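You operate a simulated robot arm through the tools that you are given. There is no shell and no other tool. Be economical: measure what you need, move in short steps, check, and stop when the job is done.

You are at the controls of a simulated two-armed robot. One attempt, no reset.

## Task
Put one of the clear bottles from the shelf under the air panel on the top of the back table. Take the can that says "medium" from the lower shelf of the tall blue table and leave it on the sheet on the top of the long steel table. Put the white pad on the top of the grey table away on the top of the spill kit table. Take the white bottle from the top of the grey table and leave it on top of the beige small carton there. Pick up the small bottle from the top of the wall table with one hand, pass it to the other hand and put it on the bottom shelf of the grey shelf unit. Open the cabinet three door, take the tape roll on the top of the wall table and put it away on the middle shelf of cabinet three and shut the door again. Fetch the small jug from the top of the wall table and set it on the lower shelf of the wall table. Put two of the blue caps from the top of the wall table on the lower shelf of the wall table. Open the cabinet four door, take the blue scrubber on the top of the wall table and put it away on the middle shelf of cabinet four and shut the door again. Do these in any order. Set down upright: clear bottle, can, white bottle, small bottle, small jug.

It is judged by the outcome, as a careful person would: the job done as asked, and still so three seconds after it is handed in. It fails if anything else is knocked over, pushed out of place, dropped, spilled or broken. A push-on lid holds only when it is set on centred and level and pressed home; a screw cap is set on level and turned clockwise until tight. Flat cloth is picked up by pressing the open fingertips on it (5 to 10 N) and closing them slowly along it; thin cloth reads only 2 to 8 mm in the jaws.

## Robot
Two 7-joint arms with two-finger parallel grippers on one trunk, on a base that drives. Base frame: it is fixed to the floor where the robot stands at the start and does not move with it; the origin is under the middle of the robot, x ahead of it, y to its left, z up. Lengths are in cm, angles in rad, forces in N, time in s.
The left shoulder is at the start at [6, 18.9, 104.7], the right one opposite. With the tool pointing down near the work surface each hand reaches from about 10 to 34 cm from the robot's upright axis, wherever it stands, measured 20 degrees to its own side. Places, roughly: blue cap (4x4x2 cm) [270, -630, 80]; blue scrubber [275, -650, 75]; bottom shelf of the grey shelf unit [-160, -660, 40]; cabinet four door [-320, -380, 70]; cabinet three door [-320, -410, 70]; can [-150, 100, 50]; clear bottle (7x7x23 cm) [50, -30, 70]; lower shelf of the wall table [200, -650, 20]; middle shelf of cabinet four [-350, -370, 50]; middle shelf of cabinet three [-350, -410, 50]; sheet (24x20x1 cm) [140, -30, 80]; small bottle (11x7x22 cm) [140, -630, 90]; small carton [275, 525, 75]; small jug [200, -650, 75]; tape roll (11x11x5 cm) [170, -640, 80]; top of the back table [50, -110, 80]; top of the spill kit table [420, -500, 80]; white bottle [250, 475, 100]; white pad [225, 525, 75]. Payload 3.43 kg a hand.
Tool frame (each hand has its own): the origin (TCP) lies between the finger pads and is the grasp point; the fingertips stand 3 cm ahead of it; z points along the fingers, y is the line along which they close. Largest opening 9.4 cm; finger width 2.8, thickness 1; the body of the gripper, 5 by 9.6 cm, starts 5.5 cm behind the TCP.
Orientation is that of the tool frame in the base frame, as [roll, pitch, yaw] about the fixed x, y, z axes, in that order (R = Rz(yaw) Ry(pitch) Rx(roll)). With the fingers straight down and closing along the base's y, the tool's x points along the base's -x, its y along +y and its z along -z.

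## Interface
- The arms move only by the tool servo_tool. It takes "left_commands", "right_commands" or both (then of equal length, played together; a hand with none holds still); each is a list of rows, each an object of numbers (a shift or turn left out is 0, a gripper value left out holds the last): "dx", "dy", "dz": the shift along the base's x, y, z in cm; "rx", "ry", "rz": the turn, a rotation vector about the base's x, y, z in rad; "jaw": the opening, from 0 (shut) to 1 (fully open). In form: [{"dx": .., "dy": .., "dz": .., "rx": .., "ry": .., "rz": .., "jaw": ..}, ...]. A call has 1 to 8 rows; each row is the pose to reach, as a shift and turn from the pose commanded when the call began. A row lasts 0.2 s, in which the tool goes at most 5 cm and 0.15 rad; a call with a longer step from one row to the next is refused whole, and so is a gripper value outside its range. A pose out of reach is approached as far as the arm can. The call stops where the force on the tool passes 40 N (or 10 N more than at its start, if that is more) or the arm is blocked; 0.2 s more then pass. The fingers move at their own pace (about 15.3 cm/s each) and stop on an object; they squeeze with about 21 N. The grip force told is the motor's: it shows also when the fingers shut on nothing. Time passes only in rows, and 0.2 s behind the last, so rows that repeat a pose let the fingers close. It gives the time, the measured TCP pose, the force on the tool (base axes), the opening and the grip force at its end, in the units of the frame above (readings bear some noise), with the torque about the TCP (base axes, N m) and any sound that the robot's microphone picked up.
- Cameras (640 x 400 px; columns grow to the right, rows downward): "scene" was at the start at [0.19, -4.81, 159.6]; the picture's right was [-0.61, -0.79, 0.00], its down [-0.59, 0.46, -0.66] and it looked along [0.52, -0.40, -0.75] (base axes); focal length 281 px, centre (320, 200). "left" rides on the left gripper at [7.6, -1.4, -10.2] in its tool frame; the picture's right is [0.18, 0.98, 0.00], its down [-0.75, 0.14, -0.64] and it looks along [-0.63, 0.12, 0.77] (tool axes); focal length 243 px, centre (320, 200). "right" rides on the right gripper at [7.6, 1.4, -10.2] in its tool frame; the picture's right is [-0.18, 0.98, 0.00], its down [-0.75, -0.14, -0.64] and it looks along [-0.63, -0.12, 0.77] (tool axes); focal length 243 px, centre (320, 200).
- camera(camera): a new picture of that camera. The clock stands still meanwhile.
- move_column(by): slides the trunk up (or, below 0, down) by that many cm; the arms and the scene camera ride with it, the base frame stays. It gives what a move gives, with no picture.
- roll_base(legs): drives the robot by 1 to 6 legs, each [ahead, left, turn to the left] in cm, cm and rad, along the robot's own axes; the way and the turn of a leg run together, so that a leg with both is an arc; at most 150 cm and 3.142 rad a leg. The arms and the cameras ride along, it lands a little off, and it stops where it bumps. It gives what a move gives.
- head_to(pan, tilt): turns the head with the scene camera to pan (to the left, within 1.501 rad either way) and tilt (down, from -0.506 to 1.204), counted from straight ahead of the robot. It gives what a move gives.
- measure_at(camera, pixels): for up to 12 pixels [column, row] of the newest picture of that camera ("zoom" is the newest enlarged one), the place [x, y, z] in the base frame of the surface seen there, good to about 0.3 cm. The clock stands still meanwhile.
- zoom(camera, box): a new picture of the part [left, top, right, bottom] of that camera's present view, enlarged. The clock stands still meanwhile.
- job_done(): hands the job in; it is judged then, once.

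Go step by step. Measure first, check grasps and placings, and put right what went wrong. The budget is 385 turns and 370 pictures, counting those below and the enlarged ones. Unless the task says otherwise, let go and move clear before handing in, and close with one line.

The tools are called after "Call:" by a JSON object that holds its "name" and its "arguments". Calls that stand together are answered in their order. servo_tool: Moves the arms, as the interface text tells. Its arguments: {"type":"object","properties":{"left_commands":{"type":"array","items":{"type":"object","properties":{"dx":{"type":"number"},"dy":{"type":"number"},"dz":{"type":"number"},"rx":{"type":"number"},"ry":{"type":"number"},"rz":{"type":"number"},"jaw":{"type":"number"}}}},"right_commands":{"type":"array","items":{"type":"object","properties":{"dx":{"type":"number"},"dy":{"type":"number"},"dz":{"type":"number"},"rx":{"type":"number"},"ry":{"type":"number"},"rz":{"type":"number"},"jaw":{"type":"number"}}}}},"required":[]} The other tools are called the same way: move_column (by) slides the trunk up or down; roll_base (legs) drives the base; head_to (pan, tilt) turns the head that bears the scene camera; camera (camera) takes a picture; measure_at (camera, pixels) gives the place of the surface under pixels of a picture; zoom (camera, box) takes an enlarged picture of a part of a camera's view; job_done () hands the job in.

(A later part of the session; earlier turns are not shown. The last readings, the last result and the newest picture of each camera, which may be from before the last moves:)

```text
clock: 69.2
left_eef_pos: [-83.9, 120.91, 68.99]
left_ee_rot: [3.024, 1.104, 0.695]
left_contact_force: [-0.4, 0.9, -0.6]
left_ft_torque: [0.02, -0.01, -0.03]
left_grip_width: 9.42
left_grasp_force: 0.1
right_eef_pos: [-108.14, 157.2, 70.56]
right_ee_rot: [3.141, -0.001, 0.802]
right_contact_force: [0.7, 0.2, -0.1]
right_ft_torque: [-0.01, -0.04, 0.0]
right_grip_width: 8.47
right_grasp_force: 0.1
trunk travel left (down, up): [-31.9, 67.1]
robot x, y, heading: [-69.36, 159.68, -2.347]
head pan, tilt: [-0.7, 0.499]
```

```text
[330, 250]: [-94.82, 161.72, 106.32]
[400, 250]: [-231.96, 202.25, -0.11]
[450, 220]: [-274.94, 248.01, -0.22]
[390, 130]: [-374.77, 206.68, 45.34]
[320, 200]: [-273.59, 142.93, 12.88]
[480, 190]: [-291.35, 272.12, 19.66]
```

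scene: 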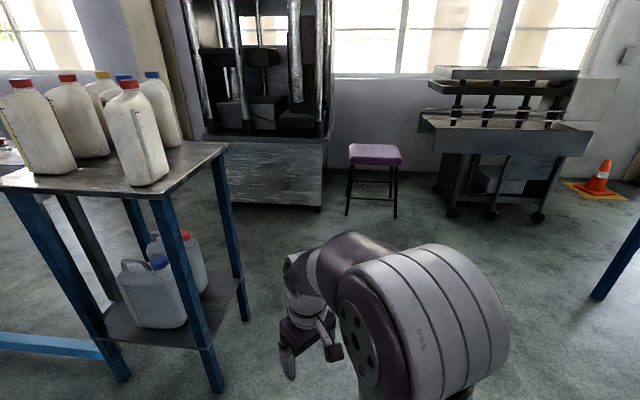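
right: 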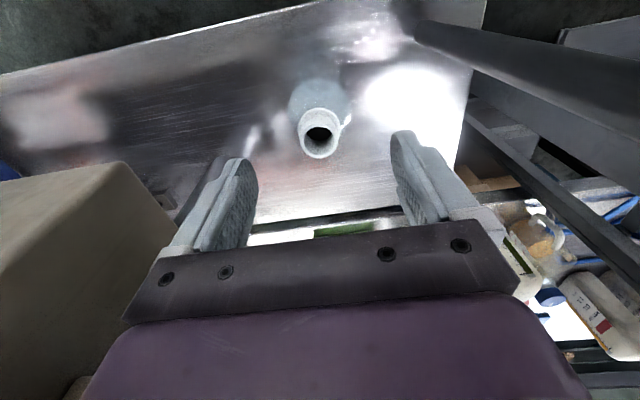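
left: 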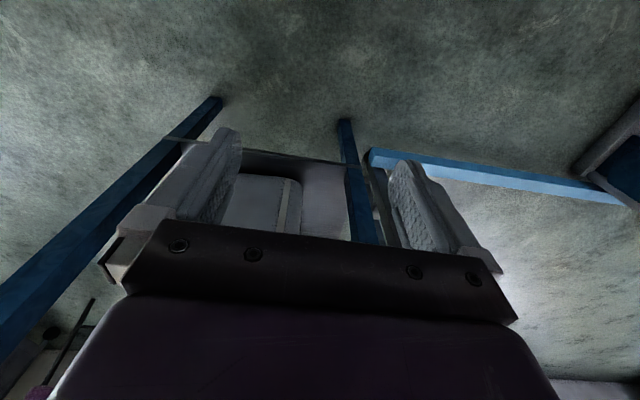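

There's open floor to the west. I circle to the −x side.

Call:
{"name": "roll_base", "arguments": {"legs": [[0, 0, -0.8], [126, -15, 0], [0, 0, 2.3]]}}

Call:
{"name": "head_to", "arguments": {"pan": 0, "tilt": 0.6}}

Call:
{"name": "camera", "arguments": {"camera": "scene"}}

```text
clock: 82.9
left_eef_pos: [-156.54, 156.93, 68.99]
left_ee_rot: [3.026, 1.104, 2.133]
left_contact_force: [-0.5, -0.1, 0.3]
left_ft_torque: [0.02, 0.0, 0.0]
left_grip_width: 9.39
left_grasp_force: 0.1
right_eef_pos: [-195.6, 137.81, 70.58]
right_ee_rot: [3.141, -0.001, 2.239]
right_contact_force: [0.2, 0.1, -0.5]
right_ft_torque: [0.0, -0.01, 0.0]
right_grip_width: 8.45
right_grasp_force: 0.0
trunk travel left (down, up): [-31.9, 67.1]
robot x, y, heading: [-192.8, 176.34, -0.9]
head pan, tilt: [-0.7, 0.499]
```

```text
clock: 84.0
left_eef_pos: [-156.57, 156.9, 68.95]
left_ee_rot: [3.025, 1.106, 2.132]
left_contact_force: [0.1, 0.1, 0.1]
left_ft_torque: [-0.01, 0.03, 0.0]
left_grip_width: 9.41
left_grasp_force: 0.2
right_eef_pos: [-195.74, 137.82, 70.54]
right_ee_rot: [3.14, 0.002, 2.237]
right_contact_force: [0.4, -0.1, 0.0]
right_ft_torque: [-0.02, 0.01, 0.02]
right_grip_width: 8.47
right_grasp_force: 0.1
trunk travel left (down, up): [-31.9, 67.1]
robot x, y, heading: [-192.92, 176.46, -0.904]
head pan, tilt: [0.0, 0.6]
```

```text
340 pictures are left
```

scene: 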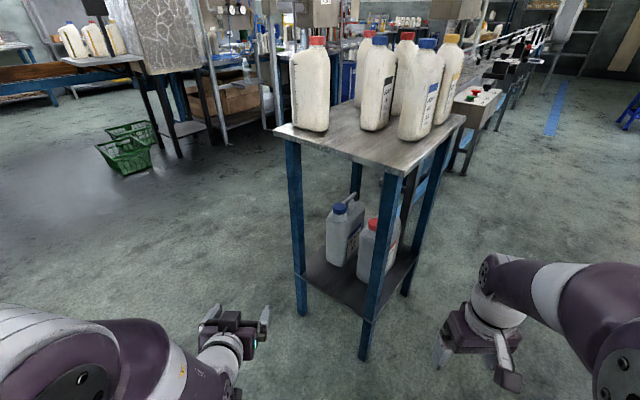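

Labels appear on the −x faces; I zoom in.

Call:
{"name": "zoom", "arguments": {"camera": "scene", "box": [320, 185, 410, 290]}}

```text
3.81 times, centred on (365, 238) of scene
```

zoom: 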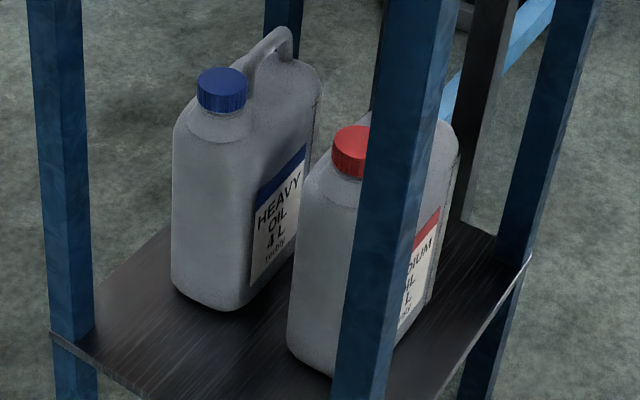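

The red-capped can says MEDIUM and is nearest the −x side. I tuck hands a bit and drive to face it from −x.

Call:
{"name": "roll_base", "arguments": {"legs": [[0, 0, 0.9], [-24, 0, 0], [0, -75, 0]]}}

Call:
{"name": "camera", "arguments": {"camera": "scene"}}

```text
clock: 91.8
left_eef_pos: [-178.93, 117.08, 68.92]
left_ee_rot: [3.025, 1.103, 3.044]
left_contact_force: [0.1, -0.3, 0.0]
left_ft_torque: [0.01, 0.02, 0.01]
left_grip_width: 9.4
left_grasp_force: 0.0
right_eef_pos: [-187.75, 74.4, 70.56]
right_ee_rot: [3.14, 0.0, -3.135]
right_contact_force: [-0.4, 0.2, 0.5]
right_ft_torque: [0.0, 0.0, 0.0]
right_grip_width: 8.43
right_grasp_force: 0.2
trunk travel left (down, up): [-31.9, 67.1]
robot x, y, heading: [-215.87, 100.71, 0.008]
head pan, tilt: [0.0, 0.6]
```

```text
338 pictures are left
```

scene: 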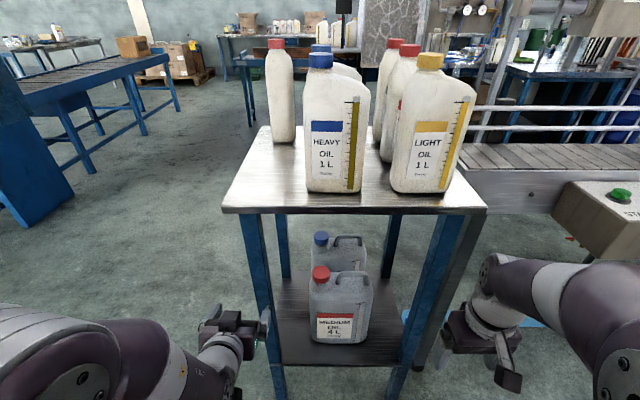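

Call:
{"name": "zoom", "arguments": {"camera": "scene", "box": [290, 220, 400, 350]}}

Call:
{"name": "measure_at", "arguments": {"camera": "scene", "pixels": [[320, 268], [320, 290], [345, 280], [353, 271], [369, 300], [311, 305], [340, 342], [348, 278], [363, 276], [340, 276], [240, 210], [330, 205]]}}

```text
3.08 times, centred on (345, 285) of scene
```

zoom: 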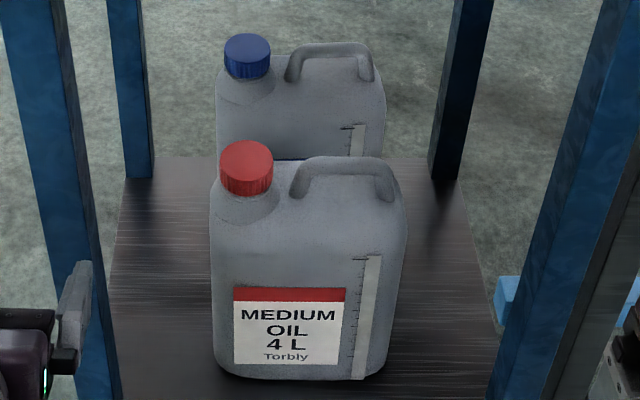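

```text
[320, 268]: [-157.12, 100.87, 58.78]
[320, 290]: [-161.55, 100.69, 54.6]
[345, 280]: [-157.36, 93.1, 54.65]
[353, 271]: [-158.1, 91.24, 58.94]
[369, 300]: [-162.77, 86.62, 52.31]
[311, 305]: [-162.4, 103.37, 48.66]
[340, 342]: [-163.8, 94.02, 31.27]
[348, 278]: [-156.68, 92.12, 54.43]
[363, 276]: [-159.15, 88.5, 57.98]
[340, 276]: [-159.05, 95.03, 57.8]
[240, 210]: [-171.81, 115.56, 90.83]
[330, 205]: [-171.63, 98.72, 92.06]
```

MEDIUM can confirmed; its handle bar is at about x −157.7, y 88.5–95.5, z ≈57–59. I'll shift left a bit and rotate the right hand to point +x with the fingers closing vertically.

Call:
{"name": "roll_base", "arguments": {"legs": [[-3, 9, 0]]}}

Call:
{"name": "servo_tool", "arguments": {"right_commands": [{"dx": 2, "dy": 2, "rx": -0.085, "ry": -0.085, "rz": 0.085, "jaw": 0.6}, {"dx": 4, "dy": 4, "rx": -0.17, "ry": -0.17, "rz": 0.17}, {"dx": 6, "dy": 6, "rx": -0.255, "ry": -0.255, "rz": 0.255}, {"dx": 8, "dy": 8, "rx": -0.34, "ry": -0.34, "rz": 0.34}, {"dx": 10, "dy": 9, "rx": -0.425, "ry": -0.425, "rz": 0.425}, {"dx": 12, "dy": 9, "rx": -0.51, "ry": -0.51, "rz": 0.51}, {"dx": 14, "dy": 9, "rx": -0.595, "ry": -0.595, "rz": 0.595}]}}

Call:
{"name": "camera", "arguments": {"camera": "scene"}}

```text
clock: 92.9
left_eef_pos: [-181.95, 126.2, 68.99]
left_ee_rot: [3.026, 1.105, 3.042]
left_contact_force: [0.3, -1.3, -0.7]
left_ft_torque: [-0.02, -0.04, 0.02]
left_grip_width: 9.39
left_grasp_force: 0.0
right_eef_pos: [-190.89, 83.3, 70.47]
right_ee_rot: [-3.14, 0.002, -3.134]
right_contact_force: [-0.1, -0.5, 0.0]
right_ft_torque: [-0.01, -0.01, 0.02]
right_grip_width: 8.46
right_grasp_force: 0.0
trunk travel left (down, up): [-31.9, 67.1]
robot x, y, heading: [-219.07, 109.4, 0.006]
head pan, tilt: [0.0, 0.6]
```

```text
clock: 94.5
left_eef_pos: [-181.88, 125.98, 68.93]
left_ee_rot: [3.025, 1.104, 3.042]
left_contact_force: [-0.3, -0.6, 0.1]
left_ft_torque: [0.0, 0.01, 0.0]
left_grip_width: 9.43
left_grasp_force: 0.1
right_eef_pos: [-176.69, 92.49, 70.58]
right_ee_rot: [-2.369, 0.337, -2.363]
right_contact_force: [0.2, 0.0, 0.0]
right_ft_torque: [0.0, -0.03, 0.0]
right_grip_width: 5.64
right_grasp_force: 0.0
trunk travel left (down, up): [-31.9, 67.1]
robot x, y, heading: [-219.41, 109.15, 0.004]
head pan, tilt: [0.0, 0.6]
```

```text
336 pictures are left
```

scene: 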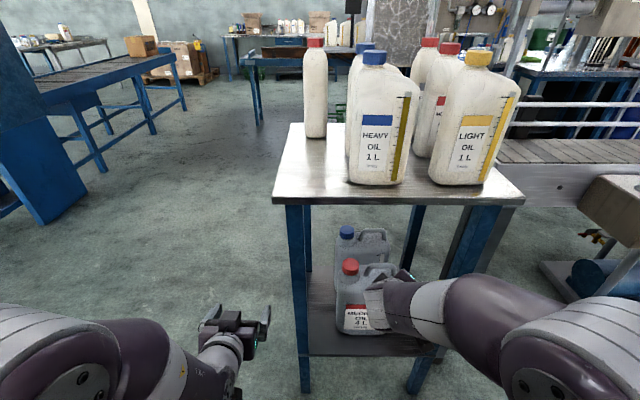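

The arm follows in reach. I finish the rotation.

Call:
{"name": "servo_tool", "arguments": {"right_commands": [{"rx": -0.077, "ry": -0.077, "rz": 0.077}, {"rx": -0.154, "ry": -0.154, "rz": 0.154}, {"rx": -0.23, "ry": -0.23, "rz": 0.23}, {"rx": -0.307, "ry": -0.307, "rz": 0.307}, {"rx": -0.384, "ry": -0.384, "rz": 0.384}, {"rx": -0.46, "ry": -0.46, "rz": 0.46}, {"rx": -0.537, "ry": -0.537, "rz": 0.537}, {"rx": -0.614, "ry": -0.614, "rz": 0.614}]}}

Call:
{"name": "camera", "arguments": {"camera": "scene"}}

Call:
{"name": "camera", "arguments": {"camera": "right"}}

```text
clock: 96.3
left_eef_pos: [-181.88, 125.99, 68.94]
left_ee_rot: [3.026, 1.103, 3.044]
left_contact_force: [0.1, -0.8, 0.4]
left_ft_torque: [-0.01, 0.01, 0.01]
left_grip_width: 9.39
left_grasp_force: 0.1
right_eef_pos: [-170.2, 93.63, 69.94]
right_ee_rot: [-1.794, 0.124, -1.726]
right_contact_force: [0.8, -0.3, -0.7]
right_ft_torque: [-0.01, 0.0, -0.02]
right_grip_width: 5.61
right_grasp_force: 0.1
right hand out of reach, approached as far as the arm can: row 5, 6, 7, 8
trunk travel left (down, up): [-31.9, 67.1]
robot x, y, heading: [-219.02, 109.25, 0.003]
head pan, tilt: [0.0, 0.6]
```

```text
335 pictures are left
```

scene: 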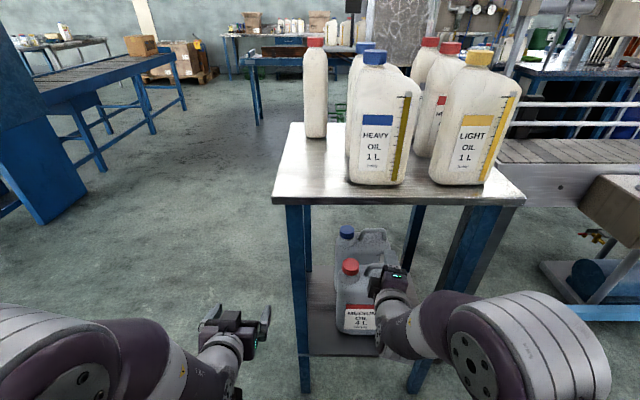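

```text
334 pictures are left
```

right: 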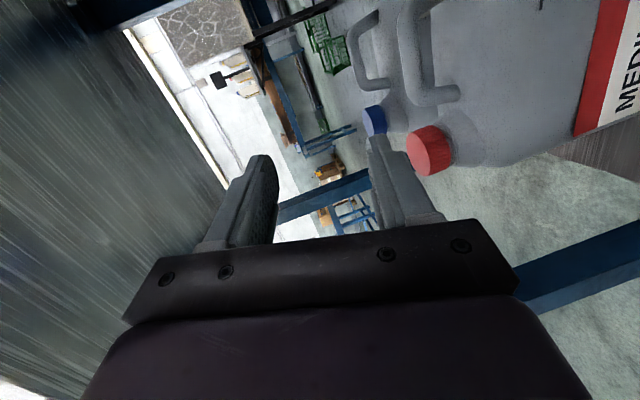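

Tool points forward, pitched ~0.22 down; nearly ideal. I step toward the handle carefully and check the resulting pose.

Call:
{"name": "servo_tool", "arguments": {"right_commands": [{"dx": 2, "dz": -2}, {"dx": 4, "dz": -5}, {"dx": 4, "dz": -5}]}}

Call:
{"name": "camera", "arguments": {"camera": "right"}}

```text
clock: 97.1
left_eef_pos: [-182.01, 126.04, 68.94]
left_ee_rot: [3.025, 1.104, 3.042]
left_contact_force: [0.2, 0.2, 0.9]
left_ft_torque: [0.05, 0.02, 0.02]
left_grip_width: 9.38
left_grasp_force: 0.0
right_eef_pos: [-166.41, 93.51, 65.13]
right_ee_rot: [-1.792, 0.125, -1.726]
right_contact_force: [-0.5, 0.2, 1.1]
right_ft_torque: [-0.03, 0.0, -0.02]
right_grip_width: 5.62
right_grasp_force: 0.0
trunk travel left (down, up): [-31.9, 67.1]
robot x, y, heading: [-219.66, 109.48, 0.006]
head pan, tilt: [0.0, 0.6]
```

```text
333 pictures are left
```

right: 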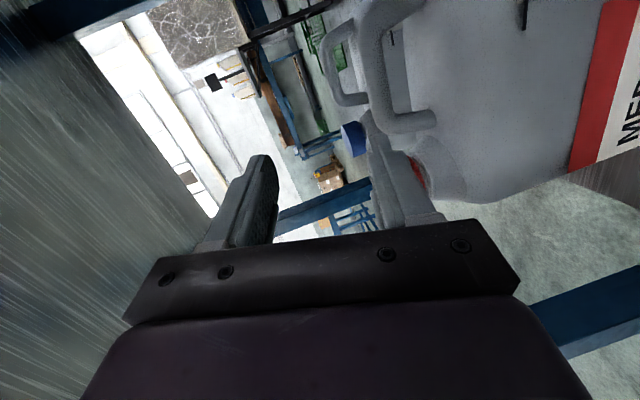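

Commands now start from the measured pose. I measure the handle in the right camera.

Call:
{"name": "measure_at", "arguments": {"camera": "right", "pixels": [[372, 70], [362, 60], [383, 70], [378, 40], [398, 60], [405, 122], [380, 110], [385, 12], [420, 60], [430, 180]]}}

Call:
{"name": "zoom", "arguments": {"camera": "right", "box": [300, 0, 480, 220]}}

```text
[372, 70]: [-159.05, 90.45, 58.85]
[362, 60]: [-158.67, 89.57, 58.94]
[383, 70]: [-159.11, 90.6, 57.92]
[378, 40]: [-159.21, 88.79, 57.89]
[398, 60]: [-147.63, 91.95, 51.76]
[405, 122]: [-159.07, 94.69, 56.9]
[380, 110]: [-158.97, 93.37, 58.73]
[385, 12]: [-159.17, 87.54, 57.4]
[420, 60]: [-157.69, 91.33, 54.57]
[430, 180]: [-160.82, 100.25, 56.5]
```

```text
1.82 times, centred on (390, 110) of right
```

zoom: 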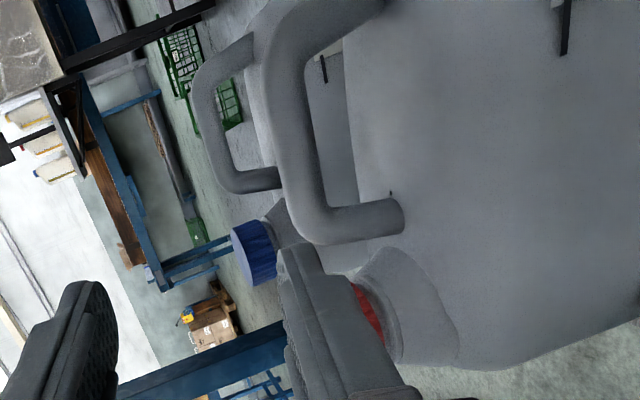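

Bar centre ≈(-158.2, ·, 58.2), hole y≈88.5–93.5, body top 54.6. I go to a standoff at (-165, 91.5, 60.1), correcting roll/yaw slightly and narrowing jaws to 3.8 cm.

Call:
{"name": "servo_tool", "arguments": {"right_commands": [{"dx": 0, "dy": -1, "dz": -2, "rx": -0.06, "rz": 0.07, "jaw": 0.4}, {"dx": 1.4, "dy": -2, "dz": -5, "rx": -0.12, "rz": 0.14}, {"dx": 1.4, "dy": -2, "dz": -5, "rx": -0.12, "rz": 0.14}]}}

Call:
{"name": "camera", "arguments": {"camera": "right"}}

```text
clock: 97.9
left_eef_pos: [-182.09, 125.95, 69.13]
left_ee_rot: [3.026, 1.106, 3.042]
left_contact_force: [-0.8, 0.2, 0.7]
left_ft_torque: [0.0, -0.02, -0.01]
left_grip_width: 9.4
left_grasp_force: 0.1
right_eef_pos: [-165.15, 95.38, 60.72]
right_ee_rot: [-1.784, 0.001, -1.604]
right_contact_force: [0.4, -0.6, -0.1]
right_ft_torque: [0.02, 0.02, 0.02]
right_grip_width: 3.75
right_grasp_force: 0.0
right hand out of reach, approached as far as the arm can: row 2, 3
trunk travel left (down, up): [-31.9, 67.1]
robot x, y, heading: [-219.27, 108.85, 0.008]
head pan, tilt: [0.0, 0.6]
```

```text
331 pictures are left
```

right: 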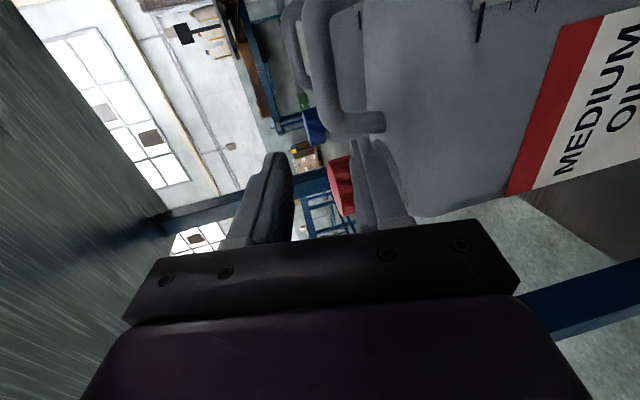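

Arm limits hold y at 95.4; I'll shift the base right by 3.9 cm instead.

Call:
{"name": "roll_base", "arguments": {"legs": [[0, -3.9, 0]]}}

Call:
{"name": "servo_tool", "arguments": {"right_commands": [{"dz": -0.5}, {"dz": -0.5}]}}

Call:
{"name": "camera", "arguments": {"camera": "right"}}

```text
clock: 98.8
left_eef_pos: [-181.86, 122.03, 68.85]
left_ee_rot: [3.024, 1.105, 3.043]
left_contact_force: [0.1, -0.7, -0.2]
left_ft_torque: [-0.02, 0.0, -0.02]
left_grip_width: 9.4
left_grasp_force: 0.0
right_eef_pos: [-165.1, 91.34, 60.68]
right_ee_rot: [-1.784, 0.003, -1.605]
right_contact_force: [-0.5, -0.2, -0.4]
right_ft_torque: [-0.02, -0.01, 0.01]
right_grip_width: 3.76
right_grasp_force: 0.0
trunk travel left (down, up): [-31.9, 67.1]
robot x, y, heading: [-219.04, 105.5, 0.008]
head pan, tilt: [0.0, 0.6]
```

```text
clock: 99.4
left_eef_pos: [-181.84, 122.16, 68.88]
left_ee_rot: [3.024, 1.104, 3.042]
left_contact_force: [-0.5, -0.9, 0.6]
left_ft_torque: [0.01, -0.01, 0.0]
left_grip_width: 9.4
left_grasp_force: 0.0
right_eef_pos: [-165.27, 91.51, 60.13]
right_ee_rot: [-1.785, 0.002, -1.605]
right_contact_force: [0.8, -0.3, -0.2]
right_ft_torque: [0.0, 0.0, -0.02]
right_grip_width: 3.77
right_grasp_force: 0.1
trunk travel left (down, up): [-31.9, 67.1]
robot x, y, heading: [-219.73, 105.5, 0.004]
head pan, tilt: [0.0, 0.6]
```

```text
330 pictures are left
```

right: 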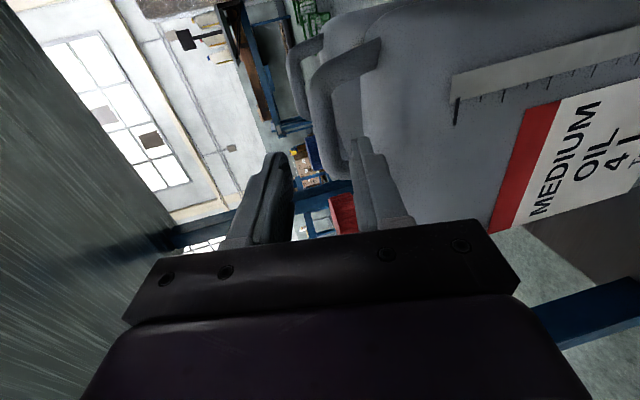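

Handle bar (320,110) lies between the finger lines. I slide in along the tool axis.

Call:
{"name": "servo_tool", "arguments": {"right_commands": [{"dx": 1.5, "dz": -0.3}, {"dx": 3, "dz": -0.65}]}}

Call:
{"name": "zoom", "arguments": {"camera": "right", "box": [220, 30, 460, 250]}}

```text
clock: 100.0
left_eef_pos: [-181.97, 122.04, 68.89]
left_ee_rot: [3.023, 1.105, 3.041]
left_contact_force: [-0.2, 0.2, -0.8]
left_ft_torque: [-0.04, 0.03, 0.02]
left_grip_width: 9.41
left_grasp_force: 0.0
right_eef_pos: [-162.81, 91.4, 60.06]
right_ee_rot: [-1.784, 0.001, -1.608]
right_contact_force: [0.0, -0.4, 0.1]
right_ft_torque: [-0.01, 0.02, -0.01]
right_grip_width: 3.76
right_grasp_force: 0.0
right hand out of reach, approached as far as the arm can: row 1, 2
trunk travel left (down, up): [-31.9, 67.1]
robot x, y, heading: [-218.97, 105.57, 0.007]
head pan, tilt: [0.0, 0.6]
```

```text
1.82 times, centred on (340, 140) of right
```

zoom: 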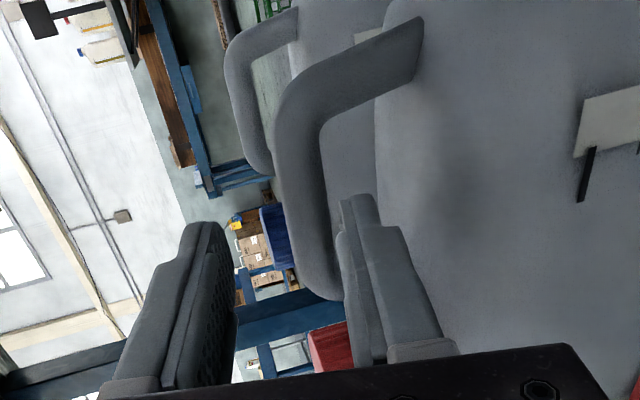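

Aligned: the lower finger faces the hole. I use the trunk (−1.2 cm) and then the base (+3.4 cm) to insert.

Call:
{"name": "move_column", "arguments": {"by": -1.2}}

Call:
{"name": "roll_base", "arguments": {"legs": [[3.4, 0, 0]]}}

Call:
{"name": "zoom", "arguments": {"camera": "right", "box": [220, 30, 460, 250]}}

```text
clock: 100.6
left_eef_pos: [-181.87, 122.14, 67.79]
left_ee_rot: [3.024, 1.105, 3.042]
left_contact_force: [-0.8, 0.4, 0.7]
left_ft_torque: [-0.01, 0.01, 0.02]
left_grip_width: 9.36
left_grasp_force: 0.0
right_eef_pos: [-162.95, 91.41, 59.0]
right_ee_rot: [-1.785, 0.002, -1.607]
right_contact_force: [0.5, -0.5, 0.0]
right_ft_torque: [0.0, 0.02, 0.01]
right_grip_width: 3.79
right_grasp_force: 0.0
trunk travel left (down, up): [-30.7, 68.3]
robot x, y, heading: [-219.48, 105.25, 0.004]
head pan, tilt: [0.0, 0.6]
```

```text
clock: 101.5
left_eef_pos: [-178.37, 122.15, 67.72]
left_ee_rot: [3.026, 1.105, 3.042]
left_contact_force: [0.6, 0.0, 0.0]
left_ft_torque: [0.01, -0.02, 0.01]
left_grip_width: 9.37
left_grasp_force: 0.1
right_eef_pos: [-159.41, 91.45, 58.92]
right_ee_rot: [-1.787, 0.002, -1.609]
right_contact_force: [0.6, 0.2, -0.1]
right_ft_torque: [0.06, 0.02, -0.02]
right_grip_width: 3.75
right_grasp_force: 0.0
trunk travel left (down, up): [-30.7, 68.3]
robot x, y, heading: [-215.73, 105.16, 0.007]
head pan, tilt: [0.0, 0.6]
```

```text
1.82 times, centred on (340, 140) of right
```

zoom: 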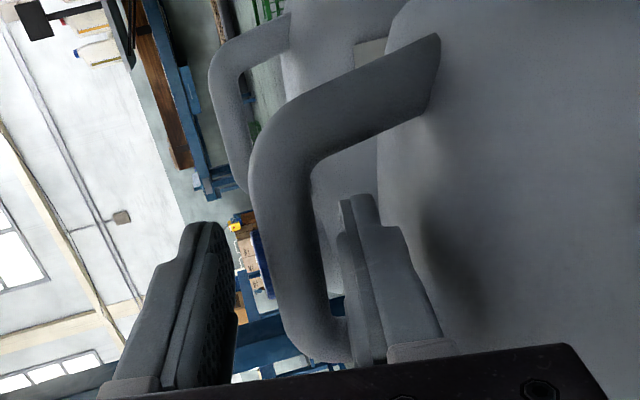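

The bar is between the fingers with the lower one in the hole, no contact force. I close.

Call:
{"name": "servo_tool", "arguments": {"right_commands": [{"jaw": 0.3}, {"jaw": 0.2}, {"jaw": 0}, {"jaw": 0}]}}

Call:
{"name": "zoom", "arguments": {"camera": "right", "box": [220, 30, 460, 250]}}

```text
clock: 102.5
left_eef_pos: [-178.48, 122.09, 67.74]
left_ee_rot: [3.025, 1.105, 3.042]
left_contact_force: [0.0, -0.3, 1.0]
left_ft_torque: [0.03, -0.01, -0.01]
left_grip_width: 9.39
left_grasp_force: 0.0
right_eef_pos: [-159.38, 91.53, 58.93]
right_ee_rot: [-1.785, 0.001, -1.606]
right_contact_force: [0.2, 0.6, -1.2]
right_ft_torque: [-0.08, -0.01, 0.01]
right_grip_width: 1.66
right_grasp_force: 20.8
trunk travel left (down, up): [-30.7, 68.3]
robot x, y, heading: [-215.53, 105.14, 0.003]
head pan, tilt: [0.0, 0.6]
```

```text
1.82 times, centred on (340, 140) of right
```

zoom: 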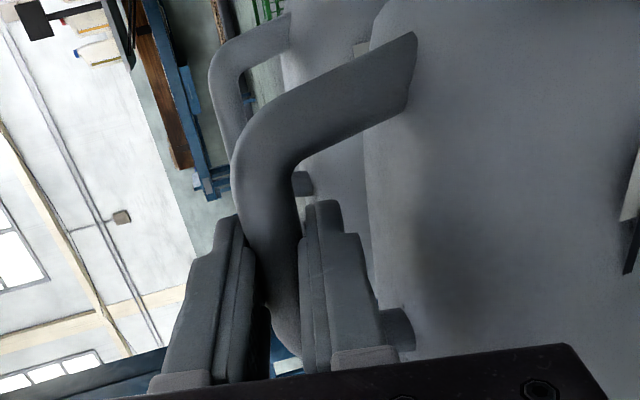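

Handle gripped (1.66 cm). I lift with the trunk 3 cm and check.

Call:
{"name": "move_column", "arguments": {"by": 3}}

Call:
{"name": "camera", "arguments": {"camera": "scene"}}

```text
clock: 103.2
left_eef_pos: [-178.44, 122.09, 70.88]
left_ee_rot: [3.024, 1.105, 3.044]
left_contact_force: [-0.5, 0.5, 0.7]
left_ft_torque: [0.02, 0.04, -0.01]
left_grip_width: 9.4
left_grasp_force: 0.0
right_eef_pos: [-159.44, 91.46, 62.01]
right_ee_rot: [-1.787, 0.003, -1.608]
right_contact_force: [-0.7, 0.2, -2.7]
right_ft_torque: [-0.05, 0.02, 0.01]
right_grip_width: 1.62
right_grasp_force: 21.1
trunk travel left (down, up): [-33.7, 65.3]
robot x, y, heading: [-215.89, 105.53, 0.008]
head pan, tilt: [0.0, 0.6]
```

```text
326 pictures are left
```

scene: 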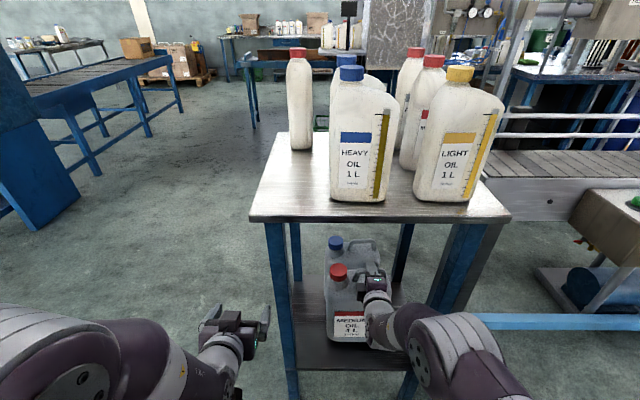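

The can is up and light (~2.7 N). I back straight out 26 cm.

Call:
{"name": "roll_base", "arguments": {"legs": [[-26, 0, 0]]}}

Call:
{"name": "camera", "arguments": {"camera": "scene"}}

```text
clock: 105.0
left_eef_pos: [-203.99, 121.75, 70.79]
left_ee_rot: [3.025, 1.106, 3.037]
left_contact_force: [-0.4, -0.6, 0.1]
left_ft_torque: [0.01, 0.01, -0.01]
left_grip_width: 9.4
left_grasp_force: 0.0
right_eef_pos: [-185.19, 91.05, 61.93]
right_ee_rot: [-1.784, 0.002, -1.613]
right_contact_force: [-1.4, -1.2, -1.6]
right_ft_torque: [-0.08, 0.03, 0.01]
right_grip_width: 1.64
right_grasp_force: 20.3
trunk travel left (down, up): [-33.7, 65.3]
robot x, y, heading: [-241.39, 105.54, 0.004]
head pan, tilt: [0.0, 0.6]
```

```text
325 pictures are left
```

scene: 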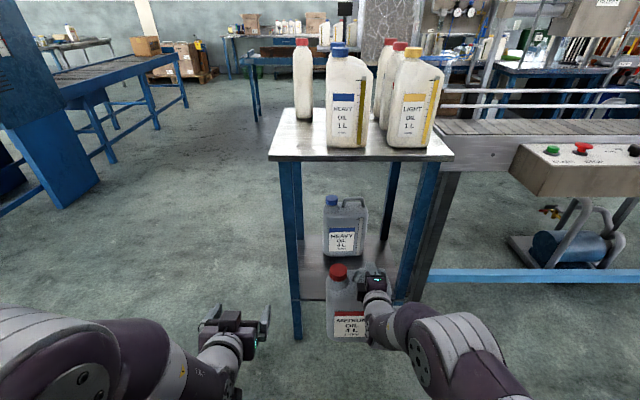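

Clear of the table. I strafe left past it, then drive east and look.

Call:
{"name": "roll_base", "arguments": {"legs": [[-3, 0, 0], [0, 95, 0], [150, 0, 0]]}}

Call:
{"name": "move_column", "arguments": {"by": 38}}

Call:
{"name": "head_to", "arguments": {"pan": -0.2, "tilt": 0.4}}

Call:
{"name": "camera", "arguments": {"camera": "scene"}}

```text
clock: 117.4
left_eef_pos: [-61.04, 219.17, 70.67]
left_ee_rot: [3.024, 1.105, 3.042]
left_contact_force: [-0.3, 0.0, -0.4]
left_ft_torque: [-0.02, -0.01, 0.03]
left_grip_width: 9.39
left_grasp_force: 0.0
right_eef_pos: [-41.98, 188.6, 61.91]
right_ee_rot: [-1.785, 0.003, -1.608]
right_contact_force: [-0.2, 0.2, -2.6]
right_ft_torque: [-0.04, 0.01, -0.02]
right_grip_width: 1.64
right_grasp_force: 21.2
trunk travel left (down, up): [-33.7, 65.3]
robot x, y, heading: [-98.45, 202.44, 0.011]
head pan, tilt: [0.0, 0.6]
```

```text
clock: 121.0
left_eef_pos: [-61.04, 219.32, 108.81]
left_ee_rot: [3.024, 1.104, 3.043]
left_contact_force: [0.2, -0.1, 0.5]
left_ft_torque: [-0.02, 0.0, -0.01]
left_grip_width: 9.38
left_grasp_force: 0.0
right_eef_pos: [-41.85, 188.55, 99.91]
right_ee_rot: [-1.786, 0.002, -1.608]
right_contact_force: [-1.1, -0.6, -2.4]
right_ft_torque: [-0.03, 0.0, -0.02]
right_grip_width: 1.64
right_grasp_force: 20.8
trunk travel left (down, up): [-71.7, 27.3]
robot x, y, heading: [-98.36, 202.61, 0.005]
head pan, tilt: [0.0, 0.6]
```

```text
clock: 121.8
left_eef_pos: [-60.92, 219.17, 108.81]
left_ee_rot: [3.026, 1.104, 3.042]
left_contact_force: [0.3, 0.3, 0.3]
left_ft_torque: [-0.01, -0.02, 0.01]
left_grip_width: 9.43
left_grasp_force: 0.0
right_eef_pos: [-41.93, 188.71, 99.91]
right_ee_rot: [-1.784, 0.002, -1.607]
right_contact_force: [-0.4, -0.4, -2.4]
right_ft_torque: [-0.08, 0.06, 0.03]
right_grip_width: 1.67
right_grasp_force: 20.8
trunk travel left (down, up): [-71.7, 27.3]
robot x, y, heading: [-98.26, 202.66, 0.009]
head pan, tilt: [-0.201, 0.4]
```

```text
324 pictures are left
```

scene: 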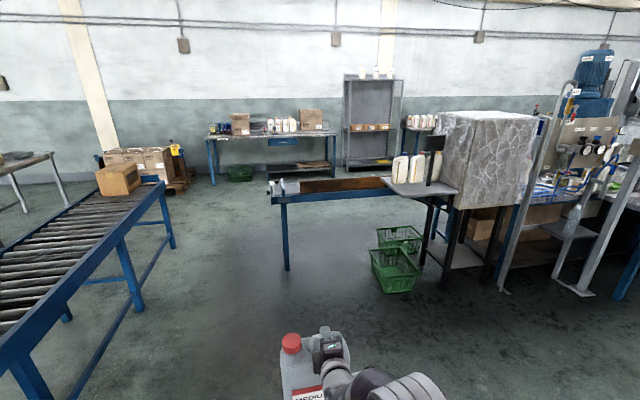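

I measure the chute table, block and gaps to plan a route behind the air panel.

Call:
{"name": "measure_at", "arguments": {"camera": "scene", "pixels": [[287, 268], [275, 195], [395, 178], [450, 205], [400, 285], [170, 245], [365, 165], [430, 145], [445, 285], [212, 182], [330, 178], [400, 240]]}}

```text
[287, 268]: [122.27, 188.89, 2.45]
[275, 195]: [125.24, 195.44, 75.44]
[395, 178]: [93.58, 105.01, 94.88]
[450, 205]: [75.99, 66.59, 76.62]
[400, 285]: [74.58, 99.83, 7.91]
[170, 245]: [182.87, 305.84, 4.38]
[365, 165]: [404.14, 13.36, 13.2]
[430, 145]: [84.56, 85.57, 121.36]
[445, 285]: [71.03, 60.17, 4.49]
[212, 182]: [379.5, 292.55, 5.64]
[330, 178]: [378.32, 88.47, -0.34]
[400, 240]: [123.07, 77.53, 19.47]
```

Route: east along y≈235, then south at x≈215.

Call:
{"name": "measure_at", "arguments": {"camera": "scene", "pixels": [[130, 300], [20, 380], [66, 315], [100, 215]]}}

Call:
{"name": "roll_base", "arguments": {"legs": [[150, 33, 0], [150, 0, 0]]}}

Call:
{"name": "head_to", "arguments": {"pan": -1.3, "tilt": 0.4}}

Call:
{"name": "camera", "arguments": {"camera": "scene"}}

```text
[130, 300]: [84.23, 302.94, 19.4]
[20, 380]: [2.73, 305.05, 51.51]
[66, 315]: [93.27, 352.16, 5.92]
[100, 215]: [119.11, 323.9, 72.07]
```

```text
refused: leg 1 is longer than a leg can be; nothing moved
```

```text
clock: 123.1
left_eef_pos: [-60.96, 219.28, 108.77]
left_ee_rot: [3.024, 1.104, 3.041]
left_contact_force: [0.3, 0.4, -0.4]
left_ft_torque: [-0.01, 0.0, 0.01]
left_grip_width: 9.38
left_grasp_force: 0.1
right_eef_pos: [-41.89, 188.64, 99.93]
right_ee_rot: [-1.787, 0.001, -1.607]
right_contact_force: [0.2, -0.6, -2.1]
right_ft_torque: [-0.06, 0.0, 0.04]
right_grip_width: 1.64
right_grasp_force: 20.7
trunk travel left (down, up): [-71.7, 27.3]
robot x, y, heading: [-98.31, 202.68, 0.007]
head pan, tilt: [-1.3, 0.4]
```

```text
323 pictures are left
```

scene: 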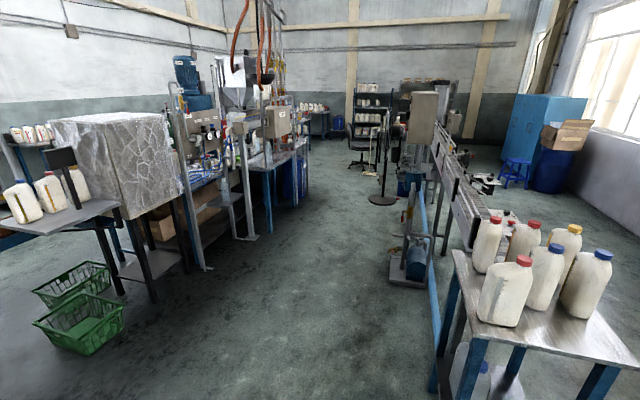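

Call:
{"name": "roll_base", "arguments": {"legs": [[145, 33, 0], [150, 0, 0], [25, 0, 0]]}}

Call:
{"name": "camera", "arguments": {"camera": "scene"}}

```text
clock: 138.8
left_eef_pos: [257.38, 249.99, 108.78]
left_ee_rot: [3.024, 1.106, 3.035]
left_contact_force: [-0.1, -0.5, -0.1]
left_ft_torque: [0.01, 0.02, 0.0]
left_grip_width: 9.38
left_grasp_force: 0.1
right_eef_pos: [276.14, 219.39, 99.99]
right_ee_rot: [-1.787, 0.003, -1.614]
right_contact_force: [1.6, -0.6, -2.4]
right_ft_torque: [-0.07, 0.03, -0.03]
right_grip_width: 1.63
right_grasp_force: 21.0
trunk travel left (down, up): [-71.7, 27.3]
robot x, y, heading: [219.69, 233.76, -0.003]
head pan, tilt: [-1.3, 0.4]
```

```text
322 pictures are left
```

scene: 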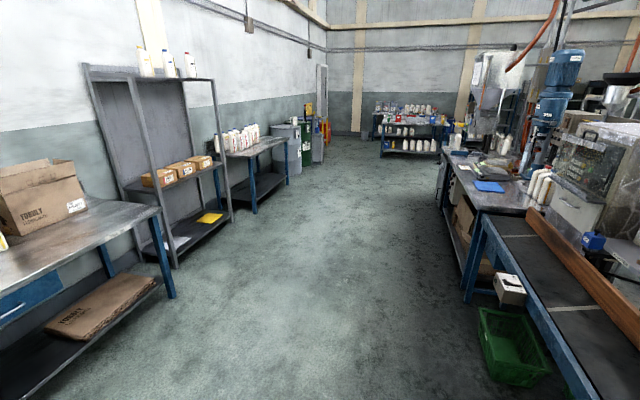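

The blue sheet is at (488,186) on the long steel table. I measure it and the aisle.

Call:
{"name": "measure_at", "arguments": {"camera": "scene", "pixels": [[475, 186], [503, 186], [488, 181], [490, 191], [440, 182], [480, 212], [465, 170], [510, 365], [525, 300], [255, 205], [178, 260], [490, 150]]}}

Call:
{"name": "zoom", "arguments": {"camera": "scene", "box": [420, 110, 580, 230]}}

```text
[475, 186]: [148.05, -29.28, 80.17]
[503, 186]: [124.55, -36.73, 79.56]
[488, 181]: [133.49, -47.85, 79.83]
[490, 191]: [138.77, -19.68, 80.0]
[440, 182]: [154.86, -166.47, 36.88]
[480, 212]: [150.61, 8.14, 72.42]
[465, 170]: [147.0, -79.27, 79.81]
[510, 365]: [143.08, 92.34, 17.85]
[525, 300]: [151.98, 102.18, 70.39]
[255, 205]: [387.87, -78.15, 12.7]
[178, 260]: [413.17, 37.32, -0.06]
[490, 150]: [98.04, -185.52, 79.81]
```

```text
3.33 times, centred on (500, 170) of scene
```

zoom: 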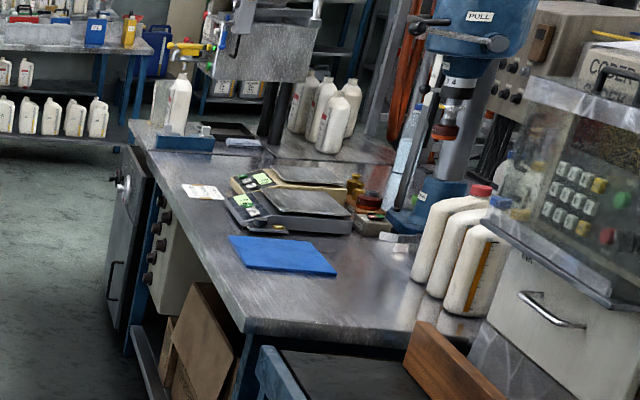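

I turn to face −y, drive down the aisle, raise the trunk, and then face the table.

Call:
{"name": "roll_base", "arguments": {"legs": [[15, 0, 0], [0, 0, -1.57], [140, 0, 0], [137, 0, 0]]}}

Call:
{"name": "move_column", "arguments": {"by": 15}}

Call:
{"name": "roll_base", "arguments": {"legs": [[0, 0, -1.57]]}}

Call:
{"name": "head_to", "arguments": {"pan": -0.1, "tilt": 0.7}}

Call:
{"name": "camera", "arguments": {"camera": "scene"}}

```text
clock: 157.1
left_eef_pos: [250.82, -81.32, 108.7]
left_ee_rot: [3.025, 1.104, 1.456]
left_contact_force: [-0.5, -0.2, 0.2]
left_ft_torque: [0.02, 0.0, -0.02]
left_grip_width: 9.38
left_grasp_force: 0.1
right_eef_pos: [219.92, -99.77, 99.93]
right_ee_rot: [-1.785, 0.001, 3.088]
right_contact_force: [0.1, -0.1, -2.2]
right_ft_torque: [0.06, 0.06, 0.01]
right_grip_width: 1.63
right_grasp_force: 21.5
trunk travel left (down, up): [-71.7, 27.3]
robot x, y, heading: [234.71, -43.37, -1.589]
head pan, tilt: [-1.3, 0.4]
```

```text
clock: 158.8
left_eef_pos: [250.87, -81.33, 123.75]
left_ee_rot: [3.026, 1.106, 1.454]
left_contact_force: [0.2, -0.1, -0.5]
left_ft_torque: [0.0, 0.02, 0.0]
left_grip_width: 9.38
left_grasp_force: 0.0
right_eef_pos: [219.88, -99.71, 114.86]
right_ee_rot: [-1.786, -0.001, 3.087]
right_contact_force: [0.2, 0.1, -1.8]
right_ft_torque: [0.02, 0.04, 0.03]
right_grip_width: 1.63
right_grasp_force: 20.7
trunk travel left (down, up): [-86.7, 12.3]
robot x, y, heading: [234.93, -43.47, -1.58]
head pan, tilt: [-1.3, 0.4]
```

```text
clock: 163.1
left_eef_pos: [196.66, -58.67, 123.75]
left_ee_rot: [3.026, 1.104, -0.14]
left_contact_force: [-0.7, 0.4, 0.3]
left_ft_torque: [0.04, 0.03, 0.02]
left_grip_width: 9.41
left_grasp_force: 0.0
right_eef_pos: [178.96, -27.25, 114.86]
right_ee_rot: [-1.785, -0.001, 1.493]
right_contact_force: [-0.1, 0.2, -1.9]
right_ft_torque: [0.08, -0.05, -0.01]
right_grip_width: 1.65
right_grasp_force: 21.6
trunk travel left (down, up): [-86.7, 12.3]
robot x, y, heading: [234.99, -43.23, 3.112]
head pan, tilt: [-1.3, 0.4]
```

```text
clock: 164.5
left_eef_pos: [196.71, -58.73, 123.77]
left_ee_rot: [3.026, 1.104, -0.139]
left_contact_force: [-0.1, -0.4, 0.0]
left_ft_torque: [-0.02, -0.02, -0.02]
left_grip_width: 9.39
left_grasp_force: 0.1
right_eef_pos: [179.03, -27.3, 114.89]
right_ee_rot: [-1.786, 0.0, 1.495]
right_contact_force: [1.0, -0.7, -1.9]
right_ft_torque: [0.05, -0.01, -0.01]
right_grip_width: 1.64
right_grasp_force: 20.9
trunk travel left (down, up): [-86.7, 12.3]
robot x, y, heading: [234.91, -43.43, 3.105]
head pan, tilt: [-0.099, 0.7]
```

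```text
320 pictures are left
```

scene: 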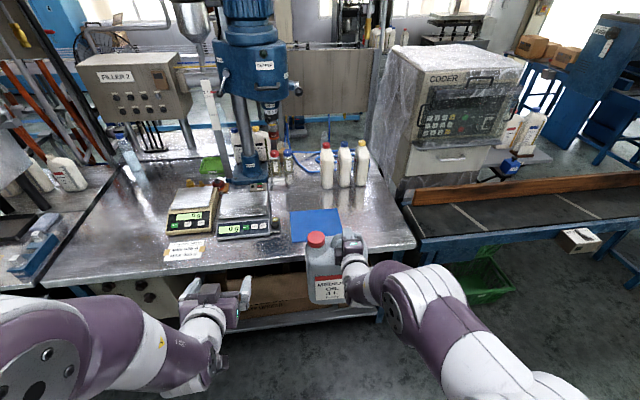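

I measure the sheet's corners and the can's current place before driving in.

Call:
{"name": "measure_at", "arguments": {"camera": "scene", "pixels": [[293, 212], [337, 210], [293, 240], [342, 233], [275, 245], [316, 238], [310, 262], [343, 262], [330, 298], [310, 262], [412, 245]]}}

```text
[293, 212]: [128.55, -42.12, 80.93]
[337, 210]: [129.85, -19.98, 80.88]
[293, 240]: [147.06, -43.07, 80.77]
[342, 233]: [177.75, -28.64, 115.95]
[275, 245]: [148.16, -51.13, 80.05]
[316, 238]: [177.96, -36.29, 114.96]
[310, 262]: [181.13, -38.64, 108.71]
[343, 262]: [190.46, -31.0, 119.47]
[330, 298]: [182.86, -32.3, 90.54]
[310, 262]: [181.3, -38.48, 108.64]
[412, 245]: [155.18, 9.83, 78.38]
```

Sheet centre is (138.3,-31.8), top z 80.9. I drive forward 38.5 and left 2.5 to bring the can over it.

Call:
{"name": "roll_base", "arguments": {"legs": [[38.5, 2.5, 0.03]]}}

Call:
{"name": "camera", "arguments": {"camera": "scene"}}

```text
clock: 166.9
left_eef_pos: [159.46, -61.6, 123.8]
left_ee_rot: [3.024, 1.105, -0.109]
left_contact_force: [0.1, 0.2, 0.8]
left_ft_torque: [-0.02, 0.01, -0.02]
left_grip_width: 9.38
left_grasp_force: 0.0
right_eef_pos: [140.65, -30.65, 114.92]
right_ee_rot: [-1.784, -0.001, 1.523]
right_contact_force: [-0.8, -0.6, -2.2]
right_ft_torque: [0.05, -0.04, -0.01]
right_grip_width: 1.66
right_grasp_force: 20.8
trunk travel left (down, up): [-86.7, 12.3]
robot x, y, heading: [197.19, -45.09, 3.135]
head pan, tilt: [-0.099, 0.7]
```

```text
319 pictures are left
```

scene: 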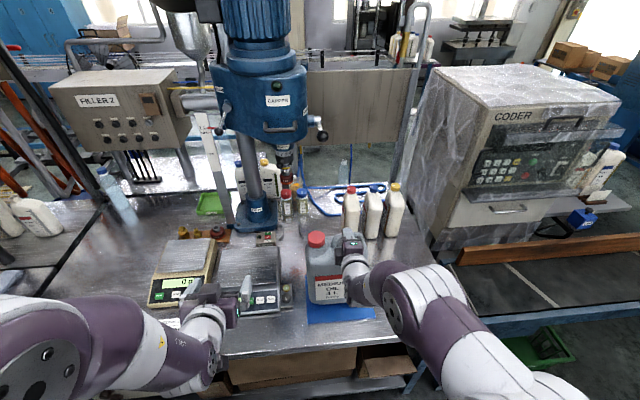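

The can is over the sheet, slightly left; I strafe right 2 cm, then lower.

Call:
{"name": "roll_base", "arguments": {"legs": [[0, -2, 0]]}}

Call:
{"name": "move_column", "arguments": {"by": -3}}

Call:
{"name": "camera", "arguments": {"camera": "scene"}}

```text
clock: 167.7
left_eef_pos: [159.24, -60.06, 123.72]
left_ee_rot: [3.035, 1.104, -0.101]
left_contact_force: [-0.1, -0.2, 0.1]
left_ft_torque: [-0.01, 0.01, -0.05]
left_grip_width: 9.39
left_grasp_force: 0.0
right_eef_pos: [140.54, -29.31, 115.0]
right_ee_rot: [-1.786, -0.003, 1.526]
right_contact_force: [0.1, -0.9, -1.5]
right_ft_torque: [0.05, -0.02, -0.03]
right_grip_width: 1.67
right_grasp_force: 21.1
trunk travel left (down, up): [-86.7, 12.3]
robot x, y, heading: [197.03, -43.25, 3.135]
head pan, tilt: [-0.099, 0.7]
```

```text
clock: 168.4
left_eef_pos: [159.36, -59.5, 120.84]
left_ee_rot: [3.024, 1.106, -0.113]
left_contact_force: [0.1, -1.1, 0.7]
left_ft_torque: [-0.01, -0.01, -0.01]
left_grip_width: 9.41
left_grasp_force: 0.0
right_eef_pos: [140.73, -28.62, 111.91]
right_ee_rot: [-1.787, 0.002, 1.524]
right_contact_force: [-0.4, -0.3, -2.1]
right_ft_torque: [0.04, -0.02, -0.01]
right_grip_width: 1.64
right_grasp_force: 21.2
trunk travel left (down, up): [-83.7, 15.3]
robot x, y, heading: [196.94, -43.54, 3.139]
head pan, tilt: [-0.099, 0.7]
```

```text
318 pictures are left
```

scene: 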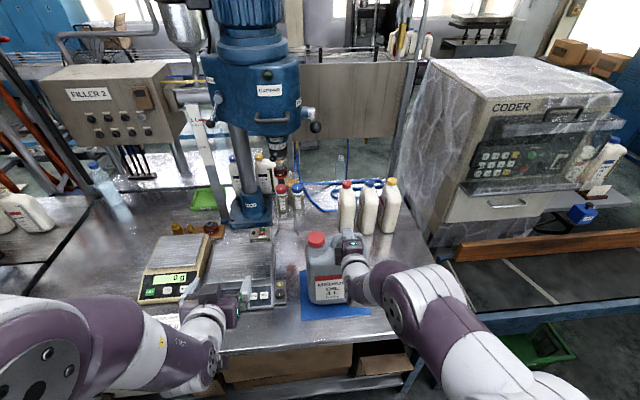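

Bottom ≈82; I lower the trunk 1 cm and read the force.

Call:
{"name": "move_column", "arguments": {"by": -0.8}}

Call:
{"name": "move_column", "arguments": {"by": -0.4}}

```text
clock: 169.0
left_eef_pos: [159.36, -59.59, 119.92]
left_ee_rot: [3.023, 1.103, -0.111]
left_contact_force: [-0.2, 0.3, 0.3]
left_ft_torque: [0.01, 0.01, 0.02]
left_grip_width: 9.39
left_grasp_force: 0.1
right_eef_pos: [140.69, -28.73, 111.08]
right_ee_rot: [-1.786, 0.002, 1.526]
right_contact_force: [0.4, 0.1, -2.8]
right_ft_torque: [0.06, -0.02, 0.0]
right_grip_width: 1.63
right_grasp_force: 20.5
trunk travel left (down, up): [-82.9, 16.1]
robot x, y, heading: [196.87, -43.16, 3.139]
head pan, tilt: [-0.099, 0.7]
```

```text
clock: 169.6
left_eef_pos: [159.33, -59.65, 119.56]
left_ee_rot: [3.025, 1.105, -0.11]
left_contact_force: [0.9, -0.3, -0.2]
left_ft_torque: [-0.02, -0.02, -0.03]
left_grip_width: 9.36
left_grasp_force: 0.0
right_eef_pos: [140.73, -28.71, 110.65]
right_ee_rot: [-1.785, 0.0, 1.526]
right_contact_force: [0.9, -0.2, -2.6]
right_ft_torque: [0.09, -0.02, -0.01]
right_grip_width: 1.64
right_grasp_force: 20.3
trunk travel left (down, up): [-82.5, 16.5]
robot x, y, heading: [197.24, -43.46, 3.14]
head pan, tilt: [-0.099, 0.7]
```

Call:
{"name": "move_column", "arguments": {"by": -0.5}}

Call:
{"name": "zoom", "arguments": {"camera": "scene", "box": [270, 220, 400, 330]}}

```text
clock: 170.1
left_eef_pos: [159.28, -59.65, 119.13]
left_ee_rot: [3.026, 1.104, -0.109]
left_contact_force: [0.0, 0.3, -0.7]
left_ft_torque: [0.0, 0.02, -0.01]
left_grip_width: 9.38
left_grasp_force: 0.0
right_eef_pos: [140.53, -28.86, 110.21]
right_ee_rot: [-1.786, 0.002, 1.526]
right_contact_force: [0.3, -0.3, -0.3]
right_ft_torque: [0.01, 0.07, -0.01]
right_grip_width: 1.65
right_grasp_force: 21.3
trunk travel left (down, up): [-82.0, 17.0]
robot x, y, heading: [197.07, -43.46, 3.14]
head pan, tilt: [-0.099, 0.7]
```

```text
3.64 times, centred on (335, 275) of scene
```

zoom: 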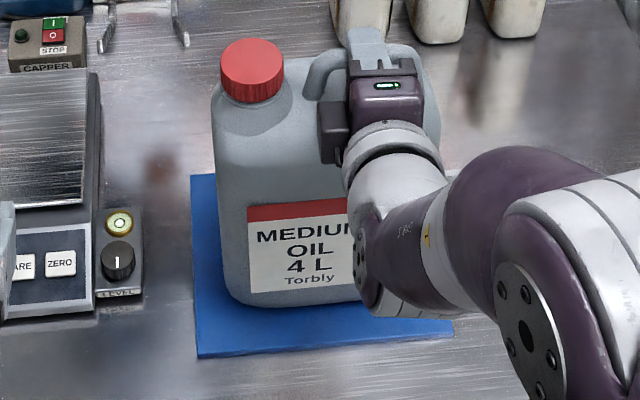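

Contact (load taken). I press 0.2 more, open to 3.7 cm and back out.

Call:
{"name": "move_column", "arguments": {"by": -0.2}}

Call:
{"name": "servo_tool", "arguments": {"right_commands": [{"jaw": 0.2}, {"jaw": 0.38}, {"jaw": 0.38}]}}

Call:
{"name": "zoom", "arguments": {"camera": "right", "box": [220, 30, 460, 250]}}

```text
clock: 170.6
left_eef_pos: [159.41, -59.52, 118.97]
left_ee_rot: [3.023, 1.105, -0.111]
left_contact_force: [0.4, 1.1, -0.7]
left_ft_torque: [0.03, 0.0, 0.02]
left_grip_width: 9.37
left_grasp_force: 0.0
right_eef_pos: [140.58, -28.67, 110.17]
right_ee_rot: [-1.782, 0.003, 1.523]
right_contact_force: [0.2, 4.5, 7.9]
right_ft_torque: [-0.05, 0.14, -0.02]
right_grip_width: 1.65
right_grasp_force: 21.0
trunk travel left (down, up): [-81.8, 17.2]
robot x, y, heading: [196.74, -43.62, 3.139]
head pan, tilt: [-0.099, 0.7]
```

```text
clock: 171.4
left_eef_pos: [159.32, -59.67, 118.91]
left_ee_rot: [3.024, 1.106, -0.11]
left_contact_force: [-0.4, -1.0, -0.4]
left_ft_torque: [0.0, 0.02, 0.02]
left_grip_width: 9.4
left_grasp_force: 0.0
right_eef_pos: [140.67, -28.8, 110.03]
right_ee_rot: [-1.786, 0.0, 1.525]
right_contact_force: [1.0, -0.4, 0.9]
right_ft_torque: [-0.02, 0.0, -0.02]
right_grip_width: 3.57
right_grasp_force: 0.0
trunk travel left (down, up): [-81.8, 17.2]
robot x, y, heading: [197.15, -43.35, 3.141]
head pan, tilt: [-0.099, 0.7]
```

```text
1.82 times, centred on (340, 140) of right
```

zoom: 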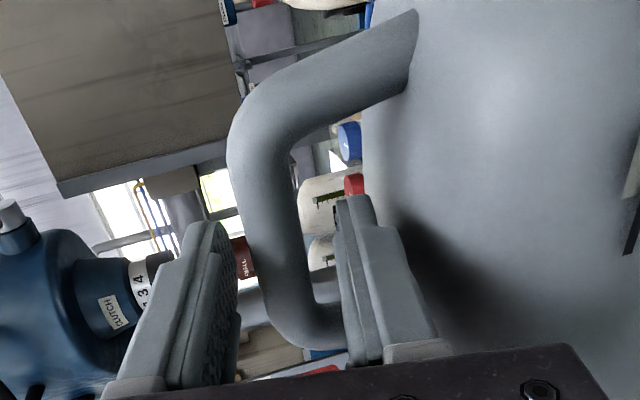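

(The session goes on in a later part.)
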